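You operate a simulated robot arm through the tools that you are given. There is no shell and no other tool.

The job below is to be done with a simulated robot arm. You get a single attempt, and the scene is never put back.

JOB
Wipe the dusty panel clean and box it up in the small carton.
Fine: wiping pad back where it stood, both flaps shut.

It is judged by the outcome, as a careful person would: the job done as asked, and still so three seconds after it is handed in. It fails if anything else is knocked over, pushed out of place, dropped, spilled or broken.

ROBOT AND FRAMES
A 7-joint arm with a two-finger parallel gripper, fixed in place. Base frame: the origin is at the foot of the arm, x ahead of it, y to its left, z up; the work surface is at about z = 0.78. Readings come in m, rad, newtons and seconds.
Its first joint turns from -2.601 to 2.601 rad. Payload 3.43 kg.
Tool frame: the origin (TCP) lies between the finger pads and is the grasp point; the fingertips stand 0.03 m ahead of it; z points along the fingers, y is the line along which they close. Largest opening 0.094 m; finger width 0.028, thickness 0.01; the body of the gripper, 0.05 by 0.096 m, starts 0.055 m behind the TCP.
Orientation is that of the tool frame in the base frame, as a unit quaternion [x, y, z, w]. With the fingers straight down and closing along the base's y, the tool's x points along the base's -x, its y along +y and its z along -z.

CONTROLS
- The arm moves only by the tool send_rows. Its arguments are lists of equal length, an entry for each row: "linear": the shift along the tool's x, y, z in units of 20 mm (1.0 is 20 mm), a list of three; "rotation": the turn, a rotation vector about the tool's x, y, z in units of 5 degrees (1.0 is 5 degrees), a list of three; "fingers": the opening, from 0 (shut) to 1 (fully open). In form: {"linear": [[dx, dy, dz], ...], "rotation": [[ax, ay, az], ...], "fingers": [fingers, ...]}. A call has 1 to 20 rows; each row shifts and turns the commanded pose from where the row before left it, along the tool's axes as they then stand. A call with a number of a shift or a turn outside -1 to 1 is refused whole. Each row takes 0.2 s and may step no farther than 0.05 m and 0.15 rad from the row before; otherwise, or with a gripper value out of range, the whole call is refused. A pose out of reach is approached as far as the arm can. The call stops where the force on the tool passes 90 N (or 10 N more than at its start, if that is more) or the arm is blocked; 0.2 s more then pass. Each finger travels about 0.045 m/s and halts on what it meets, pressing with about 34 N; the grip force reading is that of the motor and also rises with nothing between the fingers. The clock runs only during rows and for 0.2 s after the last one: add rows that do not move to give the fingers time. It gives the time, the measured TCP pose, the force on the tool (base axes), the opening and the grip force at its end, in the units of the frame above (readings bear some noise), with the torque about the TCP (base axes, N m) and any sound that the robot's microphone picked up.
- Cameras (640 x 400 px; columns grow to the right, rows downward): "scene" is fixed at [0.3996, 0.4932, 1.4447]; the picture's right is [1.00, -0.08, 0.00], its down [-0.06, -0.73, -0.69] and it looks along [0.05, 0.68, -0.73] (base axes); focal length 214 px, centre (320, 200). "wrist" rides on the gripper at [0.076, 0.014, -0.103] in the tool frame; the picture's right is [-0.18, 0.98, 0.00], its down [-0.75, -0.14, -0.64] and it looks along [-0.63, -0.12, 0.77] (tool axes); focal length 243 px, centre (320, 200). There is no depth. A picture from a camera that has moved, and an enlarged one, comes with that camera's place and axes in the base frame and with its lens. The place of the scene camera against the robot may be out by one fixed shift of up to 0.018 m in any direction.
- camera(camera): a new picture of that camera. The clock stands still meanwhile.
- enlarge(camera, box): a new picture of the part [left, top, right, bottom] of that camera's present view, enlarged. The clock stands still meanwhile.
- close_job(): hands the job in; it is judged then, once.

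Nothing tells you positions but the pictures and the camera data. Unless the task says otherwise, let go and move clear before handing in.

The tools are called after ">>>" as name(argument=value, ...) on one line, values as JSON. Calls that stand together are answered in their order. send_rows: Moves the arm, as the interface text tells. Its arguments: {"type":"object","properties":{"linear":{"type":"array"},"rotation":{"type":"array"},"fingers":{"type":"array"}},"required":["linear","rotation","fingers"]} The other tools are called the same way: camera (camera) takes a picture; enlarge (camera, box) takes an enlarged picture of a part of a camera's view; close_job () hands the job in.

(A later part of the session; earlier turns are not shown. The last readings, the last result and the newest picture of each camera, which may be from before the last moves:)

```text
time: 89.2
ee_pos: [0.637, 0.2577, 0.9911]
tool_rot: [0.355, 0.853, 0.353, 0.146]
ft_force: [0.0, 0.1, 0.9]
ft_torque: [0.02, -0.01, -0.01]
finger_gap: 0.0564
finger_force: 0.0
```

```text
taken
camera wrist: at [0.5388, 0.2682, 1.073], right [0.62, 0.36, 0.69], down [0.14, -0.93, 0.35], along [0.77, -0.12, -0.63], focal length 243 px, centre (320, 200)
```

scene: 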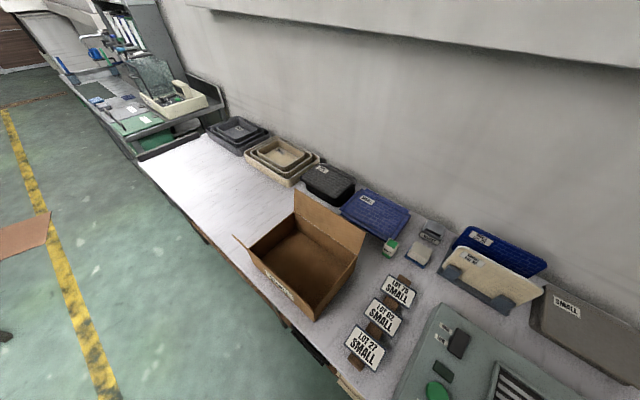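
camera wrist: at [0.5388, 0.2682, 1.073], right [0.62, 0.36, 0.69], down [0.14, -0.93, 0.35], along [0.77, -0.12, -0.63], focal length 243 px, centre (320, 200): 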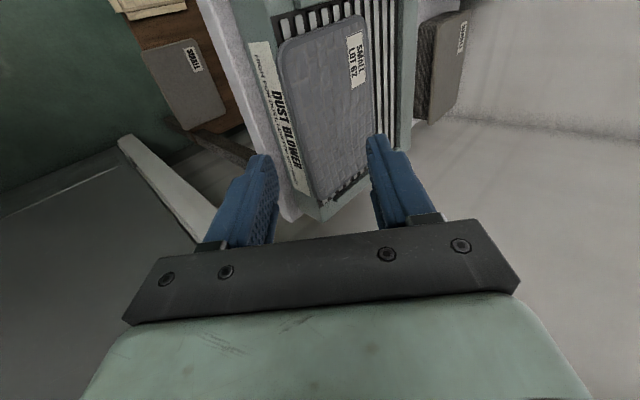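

>>> enlarge(camera="wrist", box=[100, 0, 330, 140])

>>> enlarge(camera="wrist", box=[220, 0, 480, 220])

```text
2.78 times, centred on (215, 70) of wrist
camera zoom: at [0.5388, 0.2682, 1.073], right [0.62, 0.36, 0.69], down [0.14, -0.93, 0.35], along [0.77, -0.12, -0.63], focal length 675 px, centre (612, 562)
```

zoom: 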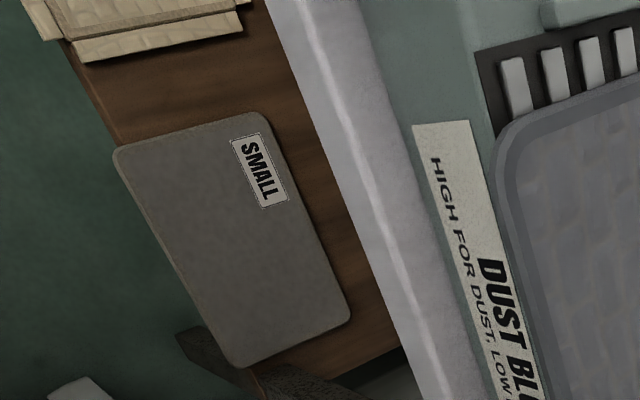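

```text
1.82 times, centred on (350, 110) of wrist
camera zoom: at [0.5388, 0.2682, 1.073], right [0.62, 0.36, 0.69], down [0.14, -0.93, 0.35], along [0.77, -0.12, -0.63], focal length 441 px, centre (266, 364)
```

zoom: 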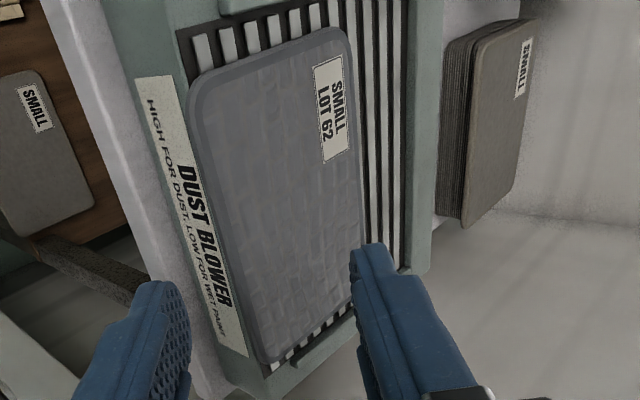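

The clean panel and its overhanging front edge are clear. Now I'll tilt the tool to horizontal, pointing toward the bench.

>>> send_rows(linear=[[0, 0, 0], [0, 0, 0], [0, 0, 0], [0, 0, 0], [0, 0, 0]], rotation=[[-1, 0, 0], [-1, 0, 0], [-1, 0, 0], [-1, 0, 0], [-1, 0, 0]], fingers=[0.6, 0.6, 0.6, 0.6, 0.6])

>>> send_rows(linear=[[0, 0, 0], [0, 0, 0], [0, 0, 0], [0, 0, 0]], rotation=[[-1, 0, 0], [-1, 0, 0], [-1, 0, 0], [-1, 0, 0]], fingers=[0.6, 0.6, 0.6, 0.6])

>>> camera(camera="wrist")

>>> camera(camera="scene")

```text
time: 90.4
ee_pos: [0.6679, 0.2667, 0.9948]
tool_rot: [0.313, 0.757, 0.53, 0.22]
ft_force: [-0.1, -0.3, 0.5]
ft_torque: [0.01, 0.0, 0.02]
finger_gap: 0.0565
finger_force: 0.0
out of reach, approached as far as the arm can: row 2, 3, 4, 5
```

```text
time: 91.4
ee_pos: [0.6837, 0.2702, 0.9958]
tool_rot: [0.272, 0.652, 0.654, 0.271]
ft_force: [0.3, 0.1, -0.4]
ft_torque: [0.01, -0.02, -0.03]
finger_gap: 0.0562
finger_force: 0.1
out of reach, approached as far as the arm can: row 1, 2, 4
```

```text
taken
camera wrist: at [0.5568, 0.2521, 1.0107], right [0.13, -0.13, 0.98], down [0.08, -0.99, -0.14], along [0.99, 0.09, -0.12], focal length 243 px, centre (320, 200)
```

wrist: 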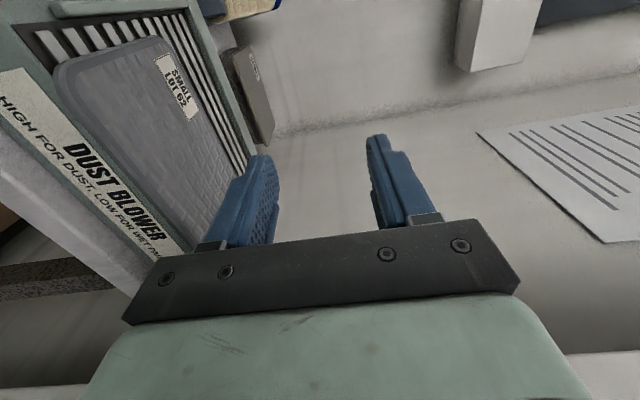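

```text
taken
```

scene: 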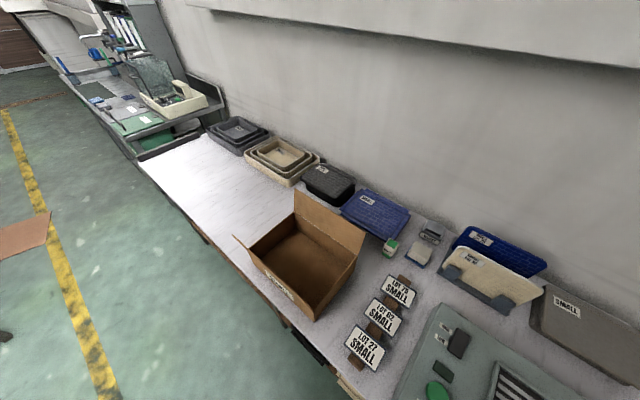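

The tool is horizontal now, with reach limiting it to p≈0.675, so the tips are at p≈0.705, just in front of the panel. I'll descend in front of the panel in stages while centring on it.

>>> send_rows(linear=[[-0.2, -1, 0], [-0.2, -1, 0], [-0.2, -1, 0], [-0.2, -1, 0], [-0.2, -1, 0], [0, 0, 0]], rotation=[[0, 0, 0], [0, 0, 0], [0, 0, 0], [0, 0, 0], [0, 0, 0], [0, 0, 0]], fingers=[0.6, 0.6, 0.6, 0.6, 0.6, 0.6])

>>> camera(camera="wrist")

```text
time: 92.8
ee_pos: [0.6962, 0.2564, 0.8947]
tool_rot: [0.271, 0.653, 0.654, 0.27]
ft_force: [-0.1, 0.0, 0.7]
ft_torque: [0.0, 0.0, -0.01]
finger_gap: 0.0565
finger_force: 0.0
```

```text
taken
camera wrist: at [0.5705, 0.2381, 0.9103], right [0.13, -0.13, 0.98], down [0.08, -0.99, -0.14], along [0.99, 0.1, -0.12], focal length 243 px, centre (320, 200)
```

wrist: 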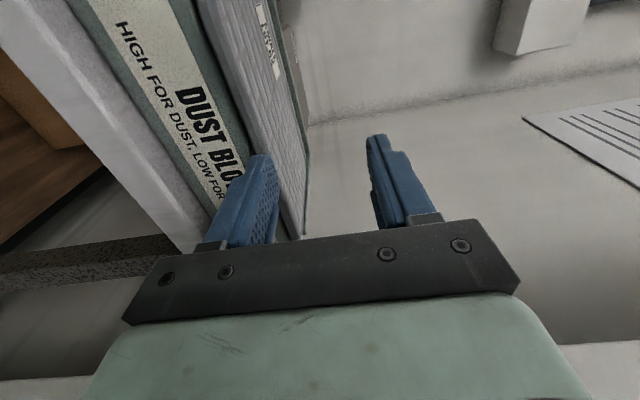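

>>> enlarge(camera="wrist", box=[170, 0, 350, 240])

```text
1.67 times, centred on (260, 120) of wrist
camera zoom: at [0.5705, 0.2381, 0.9103], right [0.13, -0.13, 0.98], down [0.08, -0.99, -0.14], along [0.99, 0.1, -0.12], focal length 404 px, centre (420, 333)
```

zoom: 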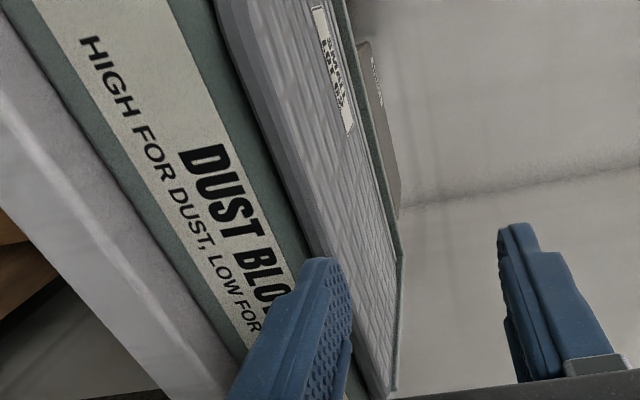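

>>> enlarge(camera="wrist", box=[240, 0, 320, 100])

>>> enlarge(camera="wrist", box=[230, 100, 330, 220])

```text
4.00 times, centred on (280, 50) of wrist
camera zoom: at [0.5705, 0.2381, 0.9103], right [0.13, -0.13, 0.98], down [0.08, -0.99, -0.14], along [0.99, 0.1, -0.12], focal length 970 px, centre (480, 800)
```

zoom: 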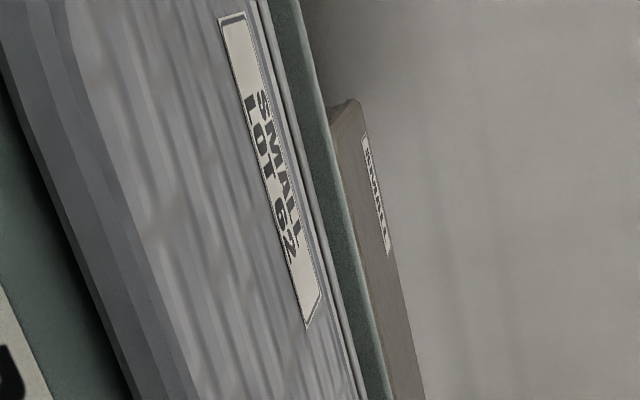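

```text
3.33 times, centred on (280, 160) of wrist
camera zoom: at [0.5705, 0.2381, 0.9103], right [0.13, -0.13, 0.98], down [0.08, -0.99, -0.14], along [0.99, 0.1, -0.12], focal length 809 px, centre (453, 333)
```

zoom: 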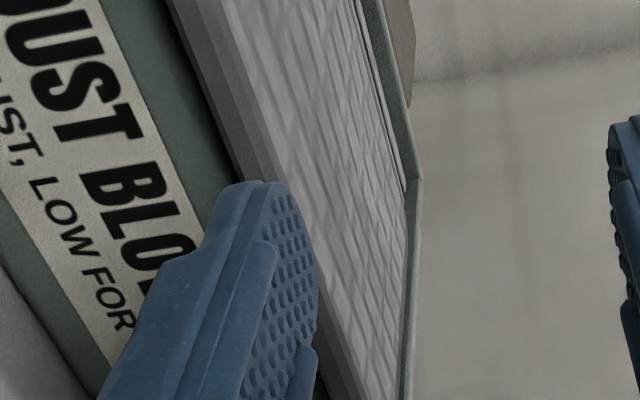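

The panel's front edge spans roughly z 0.853–0.859 with its lip at p≈0.719, and the device face is at p≈0.731. I'll descend to the panel's mid-height and advance so the tips are just short of the device face.

>>> send_rows(linear=[[0, -0.96, 0], [0, -0.96, 0], [0, 0, 0], [0, 0, 0.4], [0, 0, 0.4], [0, 0, 0.4], [0, 0, 0]], rotation=[[0, 0, 0], [0, 0, 0], [0, 0, 0], [0, 0, 0], [0, 0, 0], [0, 0, 0], [0, 0, 0]], fingers=[0.6, 0.6, 0.6, 0.6, 0.6, 0.6, 0.6])

>>> camera(camera="wrist")

>>> enlarge(camera="wrist", box=[220, 60, 420, 240])

```text
time: 94.4
ee_pos: [0.7138, 0.273, 0.8572]
tool_rot: [0.271, 0.654, 0.652, 0.272]
ft_force: [-0.5, 0.4, 0.3]
ft_torque: [0.01, -0.02, -0.02]
finger_gap: 0.0562
finger_force: 0.0
```

```text
taken
camera wrist: at [0.5879, 0.2554, 0.8723], right [0.13, -0.13, 0.98], down [0.08, -0.99, -0.14], along [0.99, 0.1, -0.12], focal length 243 px, centre (320, 200)
```

wrist: 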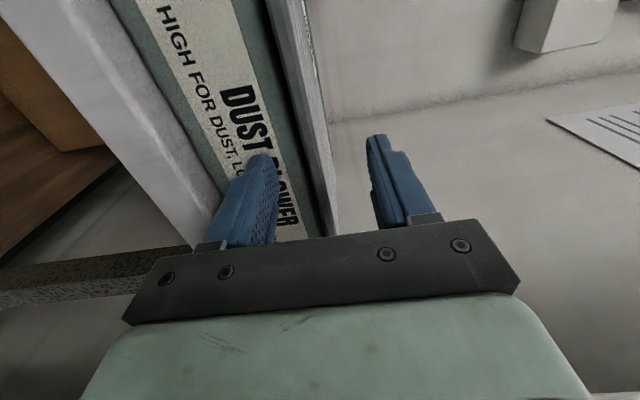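

```text
2.22 times, centred on (320, 150) of wrist
camera zoom: at [0.5879, 0.2554, 0.8723], right [0.13, -0.13, 0.98], down [0.08, -0.99, -0.14], along [0.99, 0.1, -0.12], focal length 539 px, centre (320, 311)
```

zoom: 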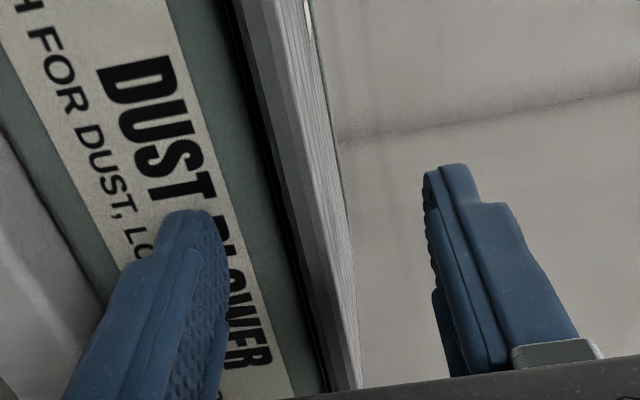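

>>> enlarge(camera="wrist", box=[290, 60, 340, 140])

>>> enlarge(camera="wrist", box=[290, 140, 350, 240])

```text
5.00 times, centred on (315, 100) of wrist
camera zoom: at [0.5879, 0.2554, 0.8723], right [0.13, -0.13, 0.98], down [0.08, -0.99, -0.14], along [0.99, 0.1, -0.12], focal length 1213 px, centre (345, 700)
```

zoom: 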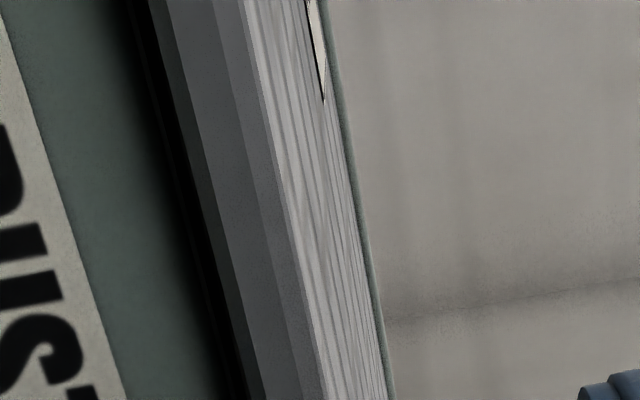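

```text
4.00 times, centred on (320, 190) of wrist
camera zoom: at [0.5879, 0.2554, 0.8723], right [0.13, -0.13, 0.98], down [0.08, -0.99, -0.14], along [0.99, 0.1, -0.12], focal length 970 px, centre (320, 240)
```

zoom: 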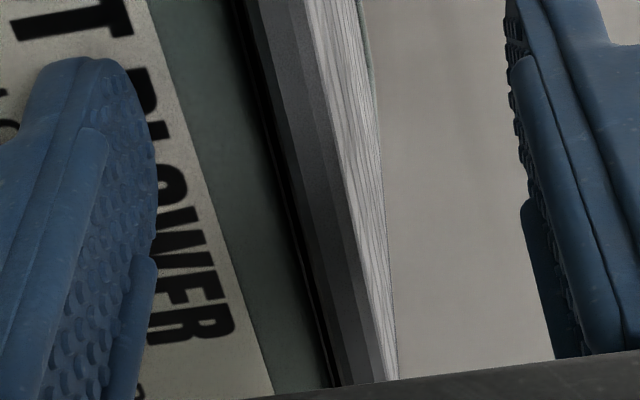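

The panel edge spans z≈0.8515–0.859, so mid-height is 0.855. I'll lower 2 mm and close gently on the edge.

>>> send_rows(linear=[[0, -0.1, 0], [0, 0, 0], [0, 0, 0], [0, 0, 0], [0, 0, 0], [0, 0, 0], [0, 0, 0], [0, 0, 0]], rotation=[[0, 0, 0], [0, 0, 0], [0, 0, 0], [0, 0, 0], [0, 0, 0], [0, 0, 0], [0, 0, 0], [0, 0, 0]], fingers=[0.5, 0.4, 0.3, 0.2, 0.1, 0.0, 0.0, 0.0])

>>> camera(camera="wrist")

>>> enlarge(camera="wrist", box=[240, 60, 400, 240])

```text
time: 96.2
ee_pos: [0.7147, 0.2728, 0.8559]
tool_rot: [0.271, 0.653, 0.653, 0.271]
ft_force: [-0.3, -0.3, -0.3]
ft_torque: [-0.01, 0.05, 0.02]
finger_gap: 0.0075
finger_force: 34.1
```

```text
taken
camera wrist: at [0.5878, 0.2555, 0.8703], right [0.13, -0.13, 0.98], down [0.08, -0.99, -0.14], along [0.99, 0.1, -0.12], focal length 243 px, centre (320, 200)
```

wrist: 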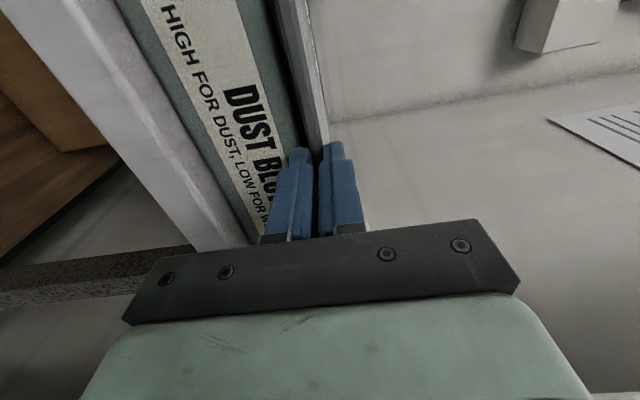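

```text
2.22 times, centred on (320, 150) of wrist
camera zoom: at [0.5878, 0.2555, 0.8703], right [0.13, -0.13, 0.98], down [0.08, -0.99, -0.14], along [0.99, 0.1, -0.12], focal length 539 px, centre (320, 311)
```

zoom: 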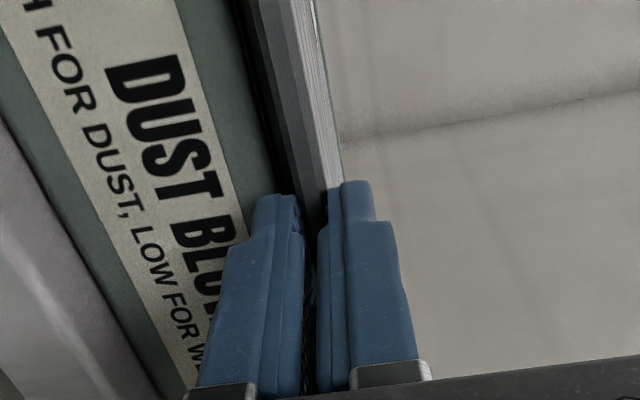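

I have the edge pinched at a 7.5 mm gap. I'll slide the panel toward the robot by about 2.3 cm to gain overhang, then regrip deeper.

>>> send_rows(linear=[[0, 0, -0.2], [0, 0, -0.3], [0, 0, -0.3], [0, 0, -0.3], [0, 0, 0]], rotation=[[0, 0, 0], [0, 0, 0], [0, 0, 0], [0, 0, 0], [0, 0, 0]], fingers=[0, 0, 0, 0, 0])

>>> camera(camera="wrist")

```text
time: 97.4
ee_pos: [0.6974, 0.2578, 0.8556]
tool_rot: [0.271, 0.653, 0.653, 0.27]
ft_force: [-0.8, 0.6, -0.3]
ft_torque: [-0.02, 0.08, 0.02]
finger_gap: 0.007
finger_force: 33.3
```

```text
taken
camera wrist: at [0.572, 0.2399, 0.8705], right [0.13, -0.13, 0.98], down [0.08, -0.99, -0.14], along [0.99, 0.1, -0.12], focal length 243 px, centre (320, 200)
```

wrist: 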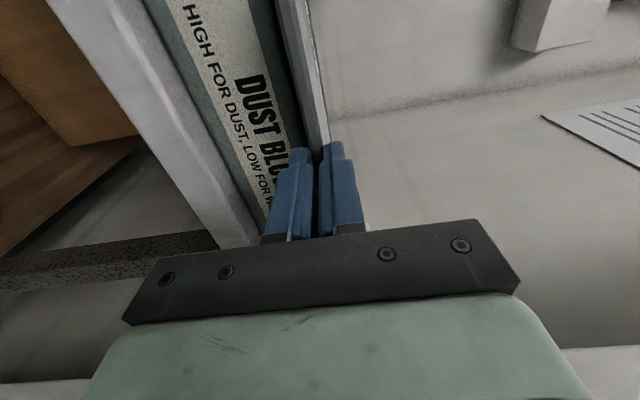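

The panel slid out cleanly. Now I'll open slightly, advance about 2.2 cm, and regrip with about 3 cm of finger overlap.

>>> send_rows(linear=[[0, 0, 0], [0, 0, 0], [0, 0, 0], [0, 0, 0.3], [0, 0, 0.4], [0, 0, 0.4], [0, 0, 0]], rotation=[[0, 0, 0], [0, 0, 0], [0, 0, 0], [0, 0, 0], [0, 0, 0], [0, 0, 0], [0, 0, 0]], fingers=[0.3, 0.3, 0.3, 0.3, 0.3, 0.3, 0.3])

>>> camera(camera="wrist")

>>> enlarge(camera="wrist", box=[240, 60, 400, 240])

```text
time: 99.0
ee_pos: [0.7133, 0.2732, 0.8545]
tool_rot: [0.271, 0.653, 0.653, 0.272]
ft_force: [0.0, -0.3, -0.1]
ft_torque: [0.02, -0.01, 0.0]
finger_gap: 0.028
finger_force: 0.0
```

```text
taken
camera wrist: at [0.5878, 0.2557, 0.8702], right [0.13, -0.13, 0.98], down [0.08, -0.99, -0.14], along [0.99, 0.1, -0.12], focal length 243 px, centre (320, 200)
```

wrist: 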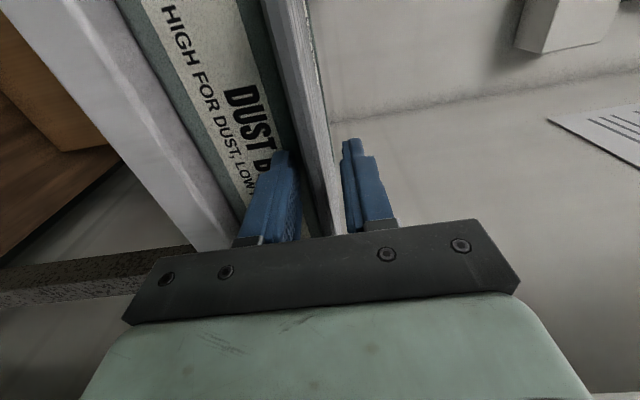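

```text
2.22 times, centred on (320, 150) of wrist
camera zoom: at [0.5878, 0.2557, 0.8702], right [0.13, -0.13, 0.98], down [0.08, -0.99, -0.14], along [0.99, 0.1, -0.12], focal length 539 px, centre (320, 311)
```

zoom: 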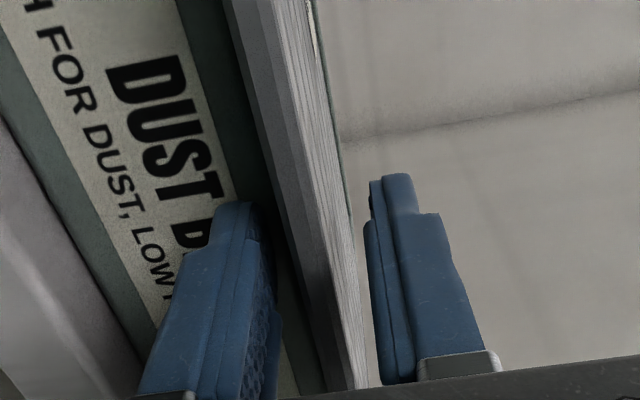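

Good overlap. Now I'll close on the panel.

>>> send_rows(linear=[[0, 0, 0], [0, 0, 0], [0, 0, 0], [0, 0, 0], [0, 0, 0]], rotation=[[0, 0, 0], [0, 0, 0], [0, 0, 0], [0, 0, 0], [0, 0, 0]], fingers=[0.2, 0.1, 0.0, 0.0, 0.0])

>>> send_rows(linear=[[0, 0.2, 0], [0, 0.3, 0], [0, 0.3, 0], [0, 0, 0]], rotation=[[0, 0, 0], [0, 0, 0], [0, 0, 0], [0, 0, 0]], fingers=[0, 0, 0, 0])

>>> camera(camera="wrist")

```text
time: 100.2
ee_pos: [0.7138, 0.2731, 0.8552]
tool_rot: [0.27, 0.654, 0.653, 0.27]
ft_force: [-0.4, -0.8, 0.1]
ft_torque: [0.0, 0.01, -0.05]
finger_gap: 0.0116
finger_force: 34.0
```

```text
time: 101.2
ee_pos: [0.7147, 0.2727, 0.8709]
tool_rot: [0.27, 0.654, 0.653, 0.271]
ft_force: [0.0, -0.5, -0.2]
ft_torque: [-0.05, 0.06, -0.01]
finger_gap: 0.0116
finger_force: 34.3
```

```text
taken
camera wrist: at [0.5878, 0.2554, 0.8867], right [0.13, -0.13, 0.98], down [0.08, -0.99, -0.14], along [0.99, 0.1, -0.12], focal length 243 px, centre (320, 200)
```

wrist: 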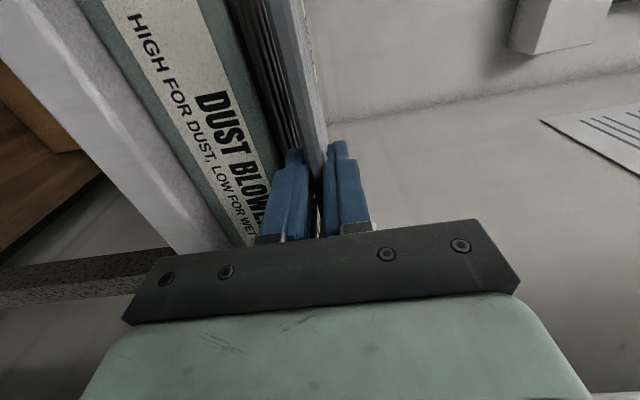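

The panel is lifted off the device and held firmly. I'll raise it to clear height, keeping it level.

>>> send_rows(linear=[[0, 0.7, 0], [0, 0.9, 0.1], [0, 0.9, 0.2], [0, 0.9, 0.2], [0, 0.9, 0.2], [0, 0.9, 0.2], [0, 0.9, 0.2], [0, 0.9, 0.2], [0, 0.9, 0.2], [0, 0.9, 0.2], [0, 0, 0]], rotation=[[0, 0, 0], [0, 0, 0], [0, 0, 0], [0, 0, 0], [0, 0, 0], [0, 0, 0], [0, 0, 0], [0, 0, 0], [0, 0, 0], [0, 0, 0], [0, 0, 0]], fingers=[0, 0, 0, 0, 0, 0, 0, 0, 0, 0, 0])

>>> camera(camera="wrist")

>>> camera(camera="scene")

```text
time: 103.6
ee_pos: [0.7371, 0.2964, 1.0482]
tool_rot: [0.27, 0.653, 0.654, 0.27]
ft_force: [-0.3, 0.1, -0.8]
ft_torque: [-0.04, 0.03, 0.02]
finger_gap: 0.0117
finger_force: 33.9
```

```text
taken
camera wrist: at [0.6121, 0.2795, 1.063], right [0.13, -0.13, 0.98], down [0.08, -0.99, -0.14], along [0.99, 0.1, -0.12], focal length 243 px, centre (320, 200)
```

wrist: 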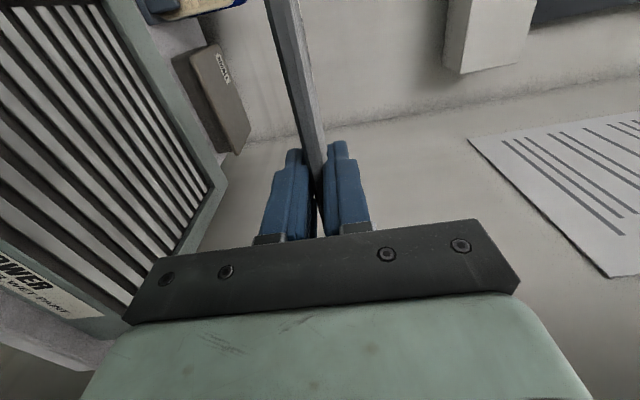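

```text
taken
```

scene: 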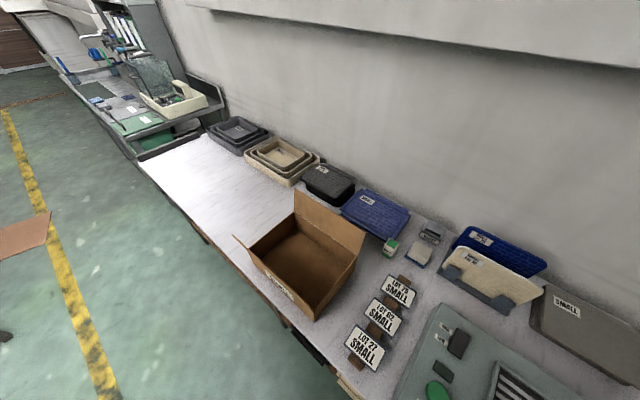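

The panel is carried level, and the grille and bench are clear. I'll move it across toward the carton at height, staying far enough out for reach.

>>> send_rows(linear=[[0.8, 0.5, 0.9], [0.8, 0.5, 0.9], [0.8, 0.5, 0.9], [0.8, 0.5, 0.9], [0.8, 0.5, 0.9], [1, 0, 0], [1, 0, 0], [1, 0, 0], [1, 0, 0], [1, 0, 0], [1, 0, 0], [1, 0, 0], [1, 0, 0], [1, 0, 0], [1, 0, 0], [1, 0, 0], [0, 0, 0]], rotation=[[0, 0, 0], [0, 0, 0], [0, 0, 0], [0, 0, 0], [0, 0, 0], [0, 0, 0], [0, 0, 0], [0, 0, 0], [0, 0, 0], [0, 0, 0], [0, 0, 0], [0, 0, 0], [0, 0, 0], [0, 0, 0], [0, 0, 0], [0, 0, 0], [0, 0, 0]], fingers=[0, 0, 0, 0, 0, 0, 0, 0, 0, 0, 0, 0, 0, 0, 0, 0, 0])

>>> camera(camera="wrist")

>>> camera(camera="scene")

```text
time: 107.2
ee_pos: [0.5899, 0.5735, 1.097]
tool_rot: [0.27, 0.654, 0.653, 0.27]
ft_force: [0.5, -0.1, -0.3]
ft_torque: [-0.04, 0.05, -0.01]
finger_gap: 0.0114
finger_force: 33.4
```

```text
taken
camera wrist: at [0.464, 0.556, 1.1126], right [0.13, -0.13, 0.98], down [0.08, -0.99, -0.14], along [0.99, 0.1, -0.12], focal length 243 px, centre (320, 200)
```

wrist: 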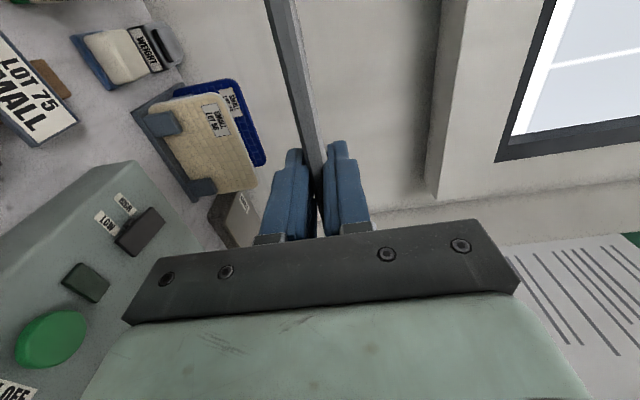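

```text
taken
```

scene: 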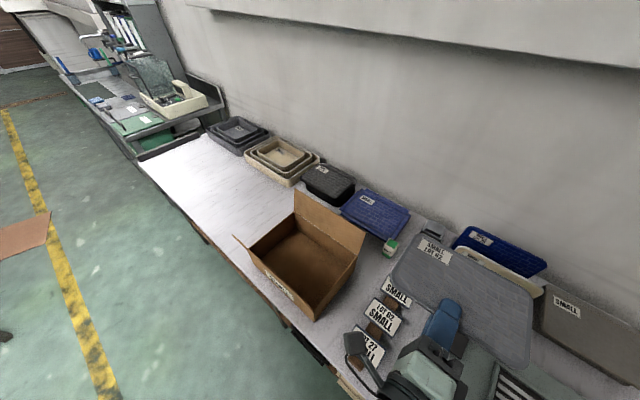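

The scene camera now shows the panel held flat. I'll check its cleanliness from here.

>>> enlarge(camera="scene", box=[370, 220, 560, 380])

```text
2.50 times, centred on (465, 300) of scene
camera zoom: at [0.3996, 0.4932, 1.4447], right [1.0, -0.08, 0.0], down [-0.06, -0.73, -0.69], along [0.05, 0.68, -0.73], focal length 536 px, centre (-42, -50)
```

zoom: 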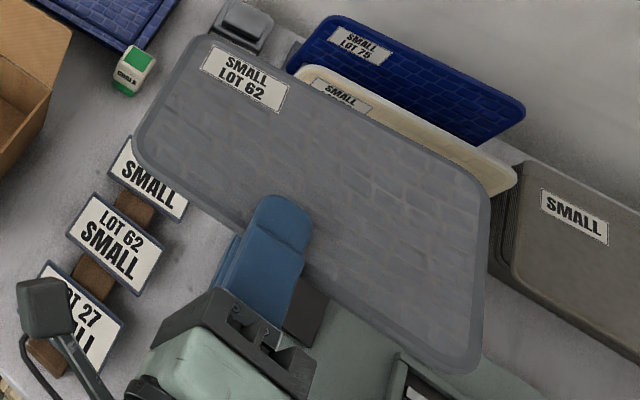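

The panel is uniformly clean. The far edge may be drooping a bit, so I'll check it edge-on with the wrist camera.

>>> enlarge(camera="wrist", box=[240, 0, 400, 240])

>>> enlarge(camera="wrist", box=[250, 130, 390, 250])

```text
1.67 times, centred on (320, 120) of wrist
camera zoom: at [0.464, 0.556, 1.1126], right [0.13, -0.13, 0.98], down [0.08, -0.99, -0.14], along [0.99, 0.1, -0.12], focal length 404 px, centre (320, 333)
```

zoom: 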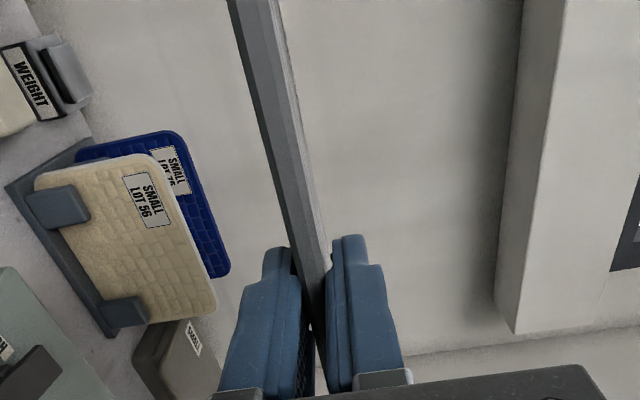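

```text
3.33 times, centred on (320, 190) of wrist
camera zoom: at [0.464, 0.556, 1.1126], right [0.13, -0.13, 0.98], down [0.08, -0.99, -0.14], along [0.99, 0.1, -0.12], focal length 809 px, centre (320, 233)
```

zoom: 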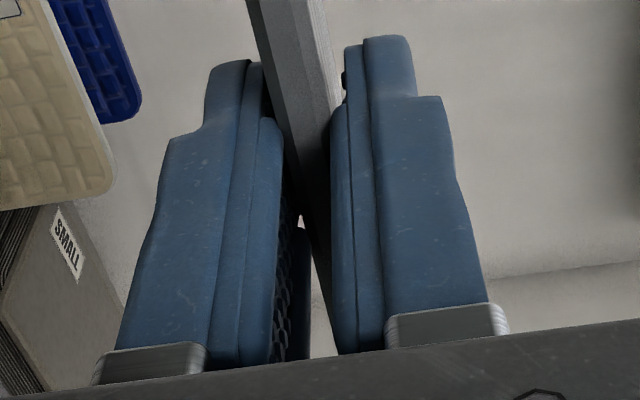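

The panel droops about 10° relative to the fingers, but it's stable. I'll continue over to the carton centre (q≈0.31), raising slightly.

>>> send_rows(linear=[[1, 0.15, 0], [1, 0.15, 0], [1, 0.15, 0], [1, 0.15, 0], [1, 0.15, 0], [1, 0.15, 0], [1, 0.15, 0], [1, 0.15, 0], [1, 0.15, 0], [1, 0.15, 0], [1, 0.15, 0], [1, 0.15, 0], [1, 0.15, 0], [1, 0.15, 0], [1, 0.15, 0], [1, 0.15, 0], [0, 0, 0]], rotation=[[0, 0, 0], [0, 0, 0], [0, 0, 0], [0, 0, 0], [0, 0, 0], [0, 0, 0], [0, 0, 0], [0, 0, 0], [0, 0, 0], [0, 0, 0], [0, 0, 0], [0, 0, 0], [0, 0, 0], [0, 0, 0], [0, 0, 0], [0, 0, 0], [0, 0, 0]], fingers=[0, 0, 0, 0, 0, 0, 0, 0, 0, 0, 0, 0, 0, 0, 0, 0, 0])

>>> camera(camera="wrist")

>>> camera(camera="scene")

```text
time: 110.8
ee_pos: [0.3642, 0.7991, 1.145]
tool_rot: [0.271, 0.653, 0.653, 0.271]
ft_force: [-0.5, -0.1, -1.0]
ft_torque: [-0.03, 0.05, 0.0]
finger_gap: 0.0115
finger_force: 33.9
```

```text
taken
camera wrist: at [0.2369, 0.7819, 1.1606], right [0.13, -0.13, 0.98], down [0.08, -0.99, -0.14], along [0.99, 0.09, -0.12], focal length 243 px, centre (320, 200)
```

wrist: 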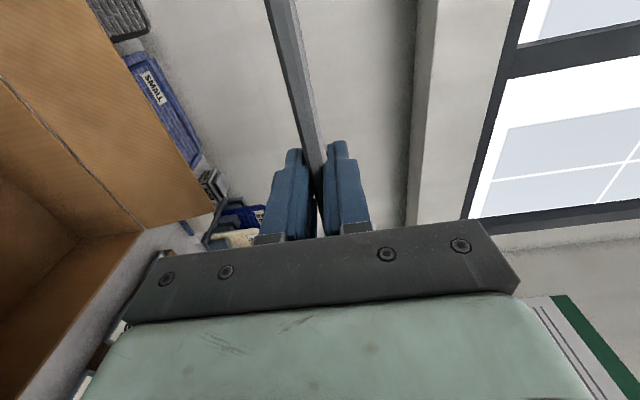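

```text
taken
```

scene: 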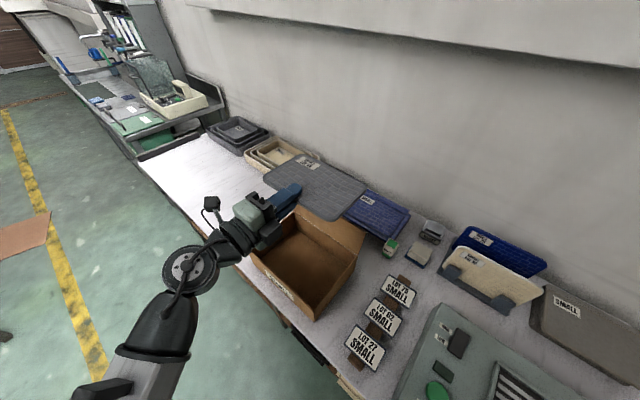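

I'm over the carton. I'll tilt the tool down about 50°, which swings the panel's far edge down well above the flaps, and then look into the carton.

>>> send_rows(linear=[[0, 0, 0], [0, 0, 0], [0, 0, 0], [0, 0, 0], [0, 0, 0], [0, 0, 0], [0, 0, 0], [0, 0, 0], [0, 0, 0], [0, 0, 0]], rotation=[[1, 0, 0], [1, 0, 0], [1, 0, 0], [1, 0, 0], [1, 0, 0], [1, 0, 0], [1, 0, 0], [1, 0, 0], [1, 0, 0], [1, 0, 0]], fingers=[0, 0, 0, 0, 0, 0, 0, 0, 0, 0])

>>> camera(camera="wrist")

>>> camera(camera="scene")

```text
time: 113.0
ee_pos: [0.3642, 0.7993, 1.1458]
tool_rot: [0.359, 0.869, 0.315, 0.13]
ft_force: [0.7, -0.7, -0.3]
ft_torque: [-0.02, 0.03, 0.01]
finger_gap: 0.0117
finger_force: 34.3
```

```text
taken
camera wrist: at [0.2712, 0.8152, 1.2342], right [0.66, 0.4, 0.63], down [0.17, -0.9, 0.4], along [0.73, -0.16, -0.66], focal length 243 px, centre (320, 200)
```

wrist: 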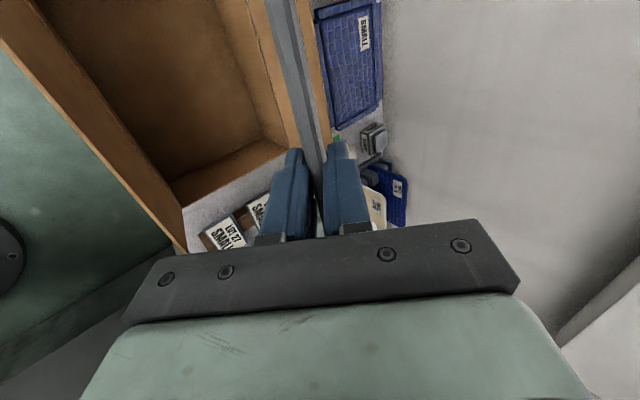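

```text
taken
```

scene: 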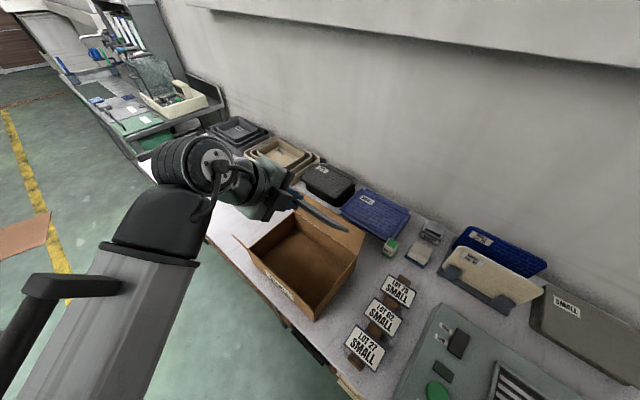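

>>> enlarge(camera="wrist", box=[0, 0, 400, 260])

>>> enlarge(camera="scene", box=[220, 160, 400, 330])

```text
1.54 times, centred on (200, 130) of wrist
camera zoom: at [0.2712, 0.8152, 1.2342], right [0.66, 0.4, 0.63], down [0.17, -0.9, 0.4], along [0.73, -0.16, -0.66], focal length 373 px, centre (505, 308)
```

zoom: 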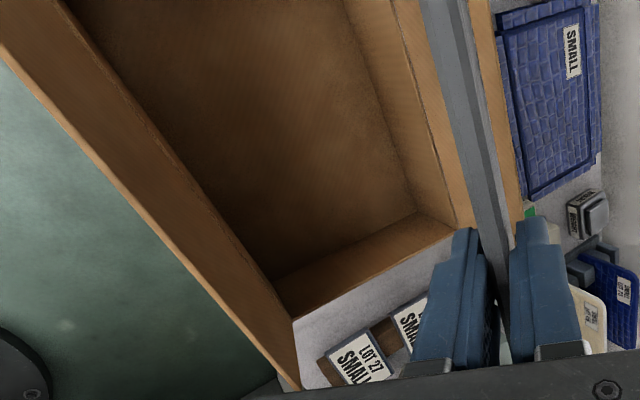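

```text
2.35 times, centred on (310, 245) of scene
camera zoom: at [0.3996, 0.4932, 1.4447], right [1.0, -0.08, 0.0], down [-0.06, -0.73, -0.69], along [0.05, 0.68, -0.73], focal length 505 px, centre (344, 94)
```

zoom: 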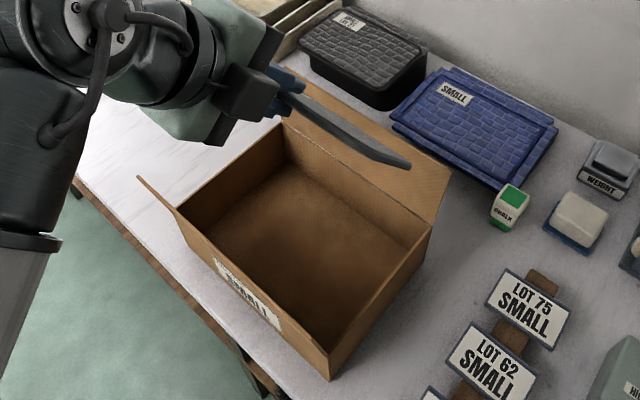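

I can see the carton in both cameras, but my estimates of its position differ by about 1 cm. I'll tilt further to 70°, shift slightly, and take another view to pin it down before lowering.

>>> send_rows(linear=[[0.4, 0, 0], [0.4, 0, 0], [0, 0, 0], [0, 0, 0], [0, 0, 0]], rotation=[[1, 0, 0], [1, 0, 0], [1, 0, 0], [1, 0, 0], [0, 0, 0]], fingers=[0, 0, 0, 0, 0])

>>> camera(camera="wrist")

>>> enlarge(camera="wrist", box=[0, 0, 340, 260])

>>> enlarge(camera="scene", box=[220, 160, 400, 330])

```text
time: 114.2
ee_pos: [0.3528, 0.81, 1.1467]
tool_rot: [0.376, 0.91, 0.16, 0.067]
ft_force: [-0.6, 0.2, 0.0]
ft_torque: [-0.01, 0.03, -0.03]
finger_gap: 0.0113
finger_force: 33.6
```

```text
taken
camera wrist: at [0.2835, 0.8501, 1.2472], right [0.78, 0.52, 0.34], down [0.28, -0.78, 0.56], along [0.55, -0.34, -0.76], focal length 243 px, centre (320, 200)
```

wrist: 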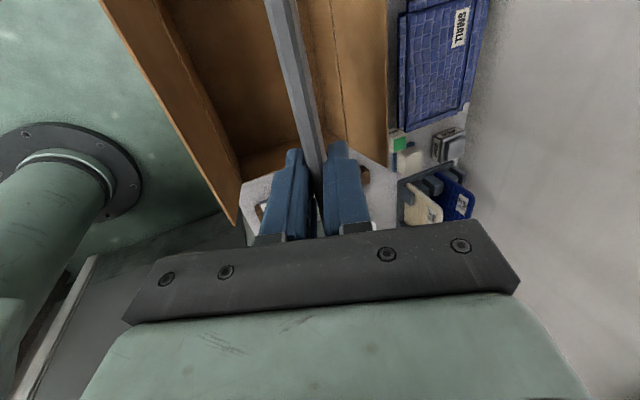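

```text
1.54 times, centred on (170, 130) of wrist
camera zoom: at [0.2835, 0.8501, 1.2472], right [0.78, 0.52, 0.34], down [0.28, -0.78, 0.56], along [0.55, -0.34, -0.76], focal length 373 px, centre (551, 308)
```

zoom: 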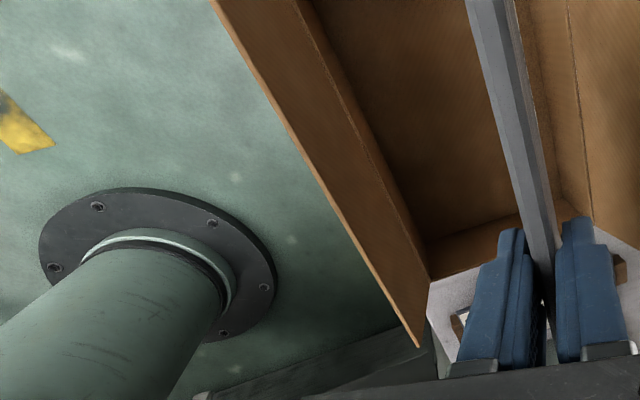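

```text
2.35 times, centred on (310, 245) of scene
camera zoom: at [0.3996, 0.4932, 1.4447], right [1.0, -0.08, 0.0], down [-0.06, -0.73, -0.69], along [0.05, 0.68, -0.73], focal length 505 px, centre (344, 94)
```

zoom: 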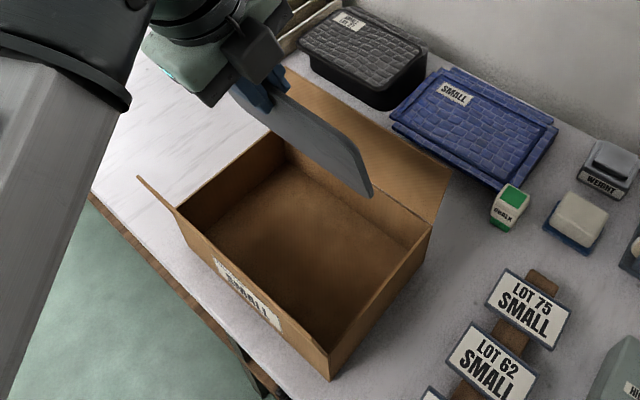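

Combining the views, the carton interior is about p 0.75–0.937 and q 0.19–0.44, and the panel fits with about 2 cm of slack per side. I'll lower the panel steeply along the tool axis between the flaps, stopping partway to check.

>>> send_rows(linear=[[-0.03, 0, 1], [-0.03, 0, 1], [-0.03, 0, 1], [-0.03, 0, 1], [-0.03, 0, 1], [-0.03, 0, 1], [-0.03, 0, 1], [0, 0, 0]], rotation=[[0, 0, 0], [0, 0, 0], [0, 0, 0], [0, 0, 0], [0, 0, 0], [0, 0, 0], [0, 0, 0], [0, 0, 0]], fingers=[0, 0, 0, 0, 0, 0, 0, 0])

>>> camera(camera="wrist")

>>> enlarge(camera="scene", box=[220, 160, 400, 330])

```text
time: 116.0
ee_pos: [0.3902, 0.8427, 1.0132]
tool_rot: [0.377, 0.91, 0.16, 0.067]
ft_force: [-0.3, 0.6, -0.8]
ft_torque: [0.02, -0.05, 0.0]
finger_gap: 0.0115
finger_force: 34.4
```

```text
taken
camera wrist: at [0.3207, 0.8813, 1.1156], right [0.78, 0.52, 0.34], down [0.28, -0.78, 0.55], along [0.55, -0.34, -0.76], focal length 243 px, centre (320, 200)
```

wrist: 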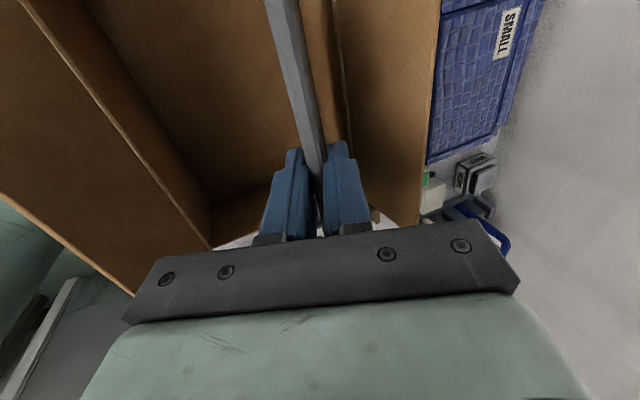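

```text
2.35 times, centred on (310, 245) of scene
camera zoom: at [0.3996, 0.4932, 1.4447], right [1.0, -0.08, 0.0], down [-0.06, -0.73, -0.69], along [0.05, 0.68, -0.73], focal length 505 px, centre (344, 94)
```

zoom: 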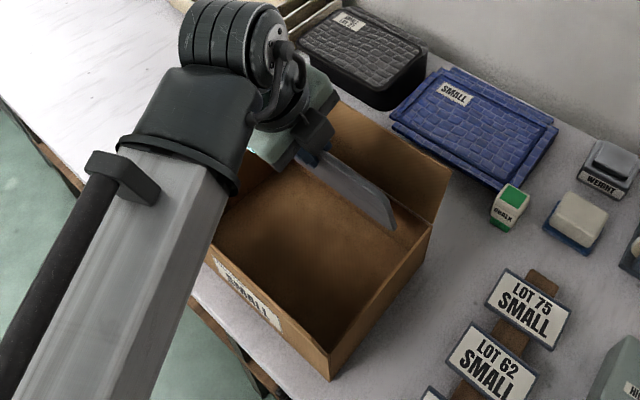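

The panel is descending between the flaps with good clearance. I'll continue nearly straight down until the far edge is about 1.5 cm above the carton floor.

>>> send_rows(linear=[[0, -0.228, 0.915], [0, -0.228, 0.915], [0, -0.228, 0.915], [0, -0.228, 0.915], [0, 0, 0]], rotation=[[0, 0, 0], [0, 0, 0], [0, 0, 0], [0, 0, 0], [0, 0, 0]], fingers=[0, 0, 0, 0, 0])

>>> camera(camera="wrist")

>>> enlarge(camera="scene", box=[250, 180, 380, 310])

```text
time: 117.2
ee_pos: [0.3959, 0.8473, 0.9377]
tool_rot: [0.377, 0.91, 0.161, 0.066]
ft_force: [1.0, 0.6, -0.4]
ft_torque: [0.0, 0.02, -0.01]
finger_gap: 0.0115
finger_force: 34.0
```

```text
taken
camera wrist: at [0.3261, 0.8864, 1.0402], right [0.78, 0.52, 0.34], down [0.28, -0.78, 0.55], along [0.55, -0.34, -0.76], focal length 243 px, centre (320, 200)
```

wrist: 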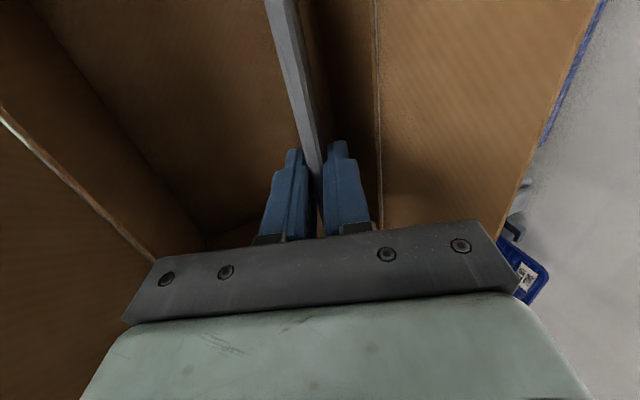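

```text
3.08 times, centred on (315, 245) of scene
camera zoom: at [0.3996, 0.4932, 1.4447], right [1.0, -0.08, 0.0], down [-0.06, -0.73, -0.69], along [0.05, 0.68, -0.73], focal length 660 px, centre (335, 62)
```

zoom: 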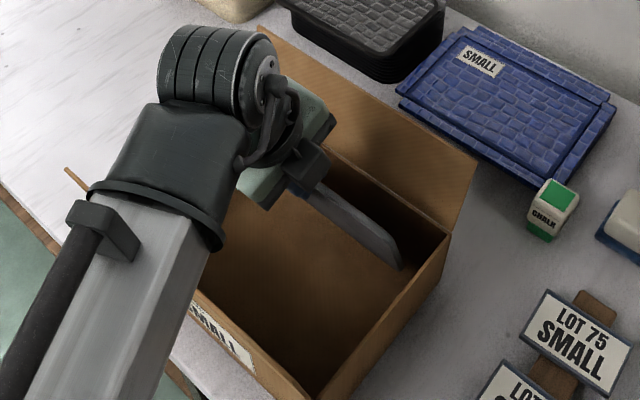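

The far edge is about 1.5 cm above the floor. I'll step down in small increments and watch for contact.

>>> send_rows(linear=[[0, -0.12, 0.33], [0, 0, 0]], rotation=[[0, 0, 0], [0, 0, 0]], fingers=[0, 0])

>>> send_rows(linear=[[0, -0.07, 0.19], [0, 0, 0]], rotation=[[0, 0, 0], [0, 0, 0]], fingers=[0, 0])

>>> send_rows(linear=[[0, -0.035, 0.095], [0, 0, 0]], rotation=[[0, 0, 0], [0, 0, 0]], fingers=[0, 0])

```text
time: 117.8
ee_pos: [0.3948, 0.8458, 0.9316]
tool_rot: [0.378, 0.91, 0.16, 0.066]
ft_force: [-0.4, 0.8, -1.2]
ft_torque: [0.02, 0.02, -0.02]
finger_gap: 0.0114
finger_force: 34.2
```

```text
time: 118.4
ee_pos: [0.3944, 0.8473, 0.9291]
tool_rot: [0.376, 0.91, 0.16, 0.067]
ft_force: [0.5, 0.2, -0.9]
ft_torque: [0.02, 0.03, -0.02]
finger_gap: 0.0116
finger_force: 33.8
```

```text
time: 119.0
ee_pos: [0.3944, 0.8469, 0.9257]
tool_rot: [0.377, 0.91, 0.161, 0.066]
ft_force: [-0.2, -0.1, -0.8]
ft_torque: [0.0, 0.03, -0.01]
finger_gap: 0.0117
finger_force: 33.8
```

>>> send_rows(linear=[[0, -0.035, 0.095], [0, 0, 0]], rotation=[[0, 0, 0], [0, 0, 0]], fingers=[0, 0])

>>> send_rows(linear=[[0, -0.035, 0.095], [0, 0, 0]], rotation=[[0, 0, 0], [0, 0, 0]], fingers=[0, 0])

>>> send_rows(linear=[[0, -0.035, 0.095], [0, 0, 0]], rotation=[[0, 0, 0], [0, 0, 0]], fingers=[0, 0])

```text
time: 119.6
ee_pos: [0.396, 0.8458, 0.9239]
tool_rot: [0.377, 0.91, 0.16, 0.066]
ft_force: [-1.0, -0.4, -0.1]
ft_torque: [-0.01, 0.01, 0.0]
finger_gap: 0.0116
finger_force: 33.8
```

```text
time: 120.2
ee_pos: [0.3937, 0.8455, 0.9217]
tool_rot: [0.377, 0.91, 0.161, 0.067]
ft_force: [0.0, -0.1, 0.6]
ft_torque: [-0.11, -0.13, -0.03]
finger_gap: 0.0114
finger_force: 33.8
```

```text
time: 120.8
ee_pos: [0.3937, 0.8463, 0.9202]
tool_rot: [0.377, 0.91, 0.162, 0.067]
ft_force: [-4.4, -0.2, 12.5]
ft_torque: [-0.66, -0.68, -0.23]
finger_gap: 0.0114
finger_force: 34.0
```

The floor contact is at the panel's right corner first, so the panel is slightly rotated in the grip. I'll lift a few millimetres, rotate about 3.5° to level that edge, and lower again.

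>>> send_rows(linear=[[0, 0.07, -0.19], [0, 0.035, -0.095], [0, 0, 0], [0, 0, 0]], rotation=[[0, 0, 0], [0, 0, 0], [0, -0.7, 0], [0, 0, 0]], fingers=[0, 0, 0, 0])

>>> enlarge(camera="scene", box=[270, 190, 370, 290])

```text
time: 121.8
ee_pos: [0.3946, 0.8473, 0.9254]
tool_rot: [0.382, 0.907, 0.149, 0.094]
ft_force: [0.3, -1.2, 0.4]
ft_torque: [0.0, 0.01, 0.01]
finger_gap: 0.0117
finger_force: 33.9
```

```text
4.00 times, centred on (320, 240) of scene
camera zoom: at [0.3996, 0.4932, 1.4447], right [1.0, -0.08, 0.0], down [-0.06, -0.73, -0.69], along [0.05, 0.68, -0.73], focal length 858 px, centre (320, 40)
```

zoom: 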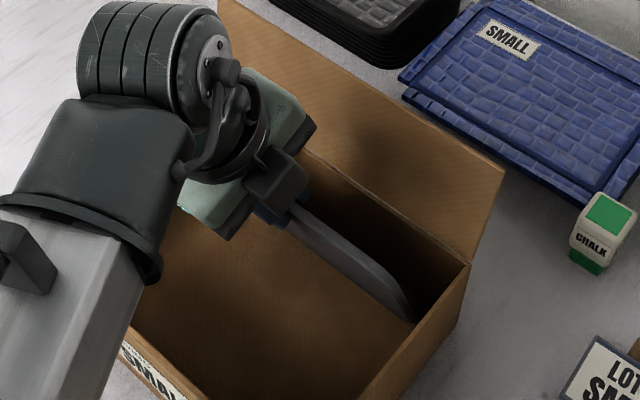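

>>> send_rows(linear=[[0, -0.05, 0.14], [0, 0, 0]], rotation=[[0, 0, 0], [0, 0, 0]], fingers=[0, 0])

>>> send_rows(linear=[[0, -0.035, 0.095], [0, 0, 0]], rotation=[[0, 0, 0], [0, 0, 0]], fingers=[0, 0])

>>> send_rows(linear=[[0, -0.035, 0.095], [0, 0, 0]], rotation=[[0, 0, 0], [0, 0, 0]], fingers=[0, 0])

```text
time: 122.4
ee_pos: [0.3948, 0.8468, 0.9236]
tool_rot: [0.381, 0.908, 0.148, 0.094]
ft_force: [0.1, 0.7, -1.3]
ft_torque: [0.02, 0.03, -0.01]
finger_gap: 0.0114
finger_force: 34.1
```

```text
time: 123.0
ee_pos: [0.3951, 0.8462, 0.9217]
tool_rot: [0.382, 0.907, 0.149, 0.094]
ft_force: [-1.4, -3.5, 11.9]
ft_torque: [0.65, 0.61, 0.27]
finger_gap: 0.0114
finger_force: 33.8
```

```text
time: 123.6
ee_pos: [0.3946, 0.8461, 0.9202]
tool_rot: [0.382, 0.907, 0.149, 0.094]
ft_force: [-0.7, -3.8, 11.6]
ft_torque: [0.54, 0.43, 0.19]
finger_gap: 0.0116
finger_force: 33.9
```

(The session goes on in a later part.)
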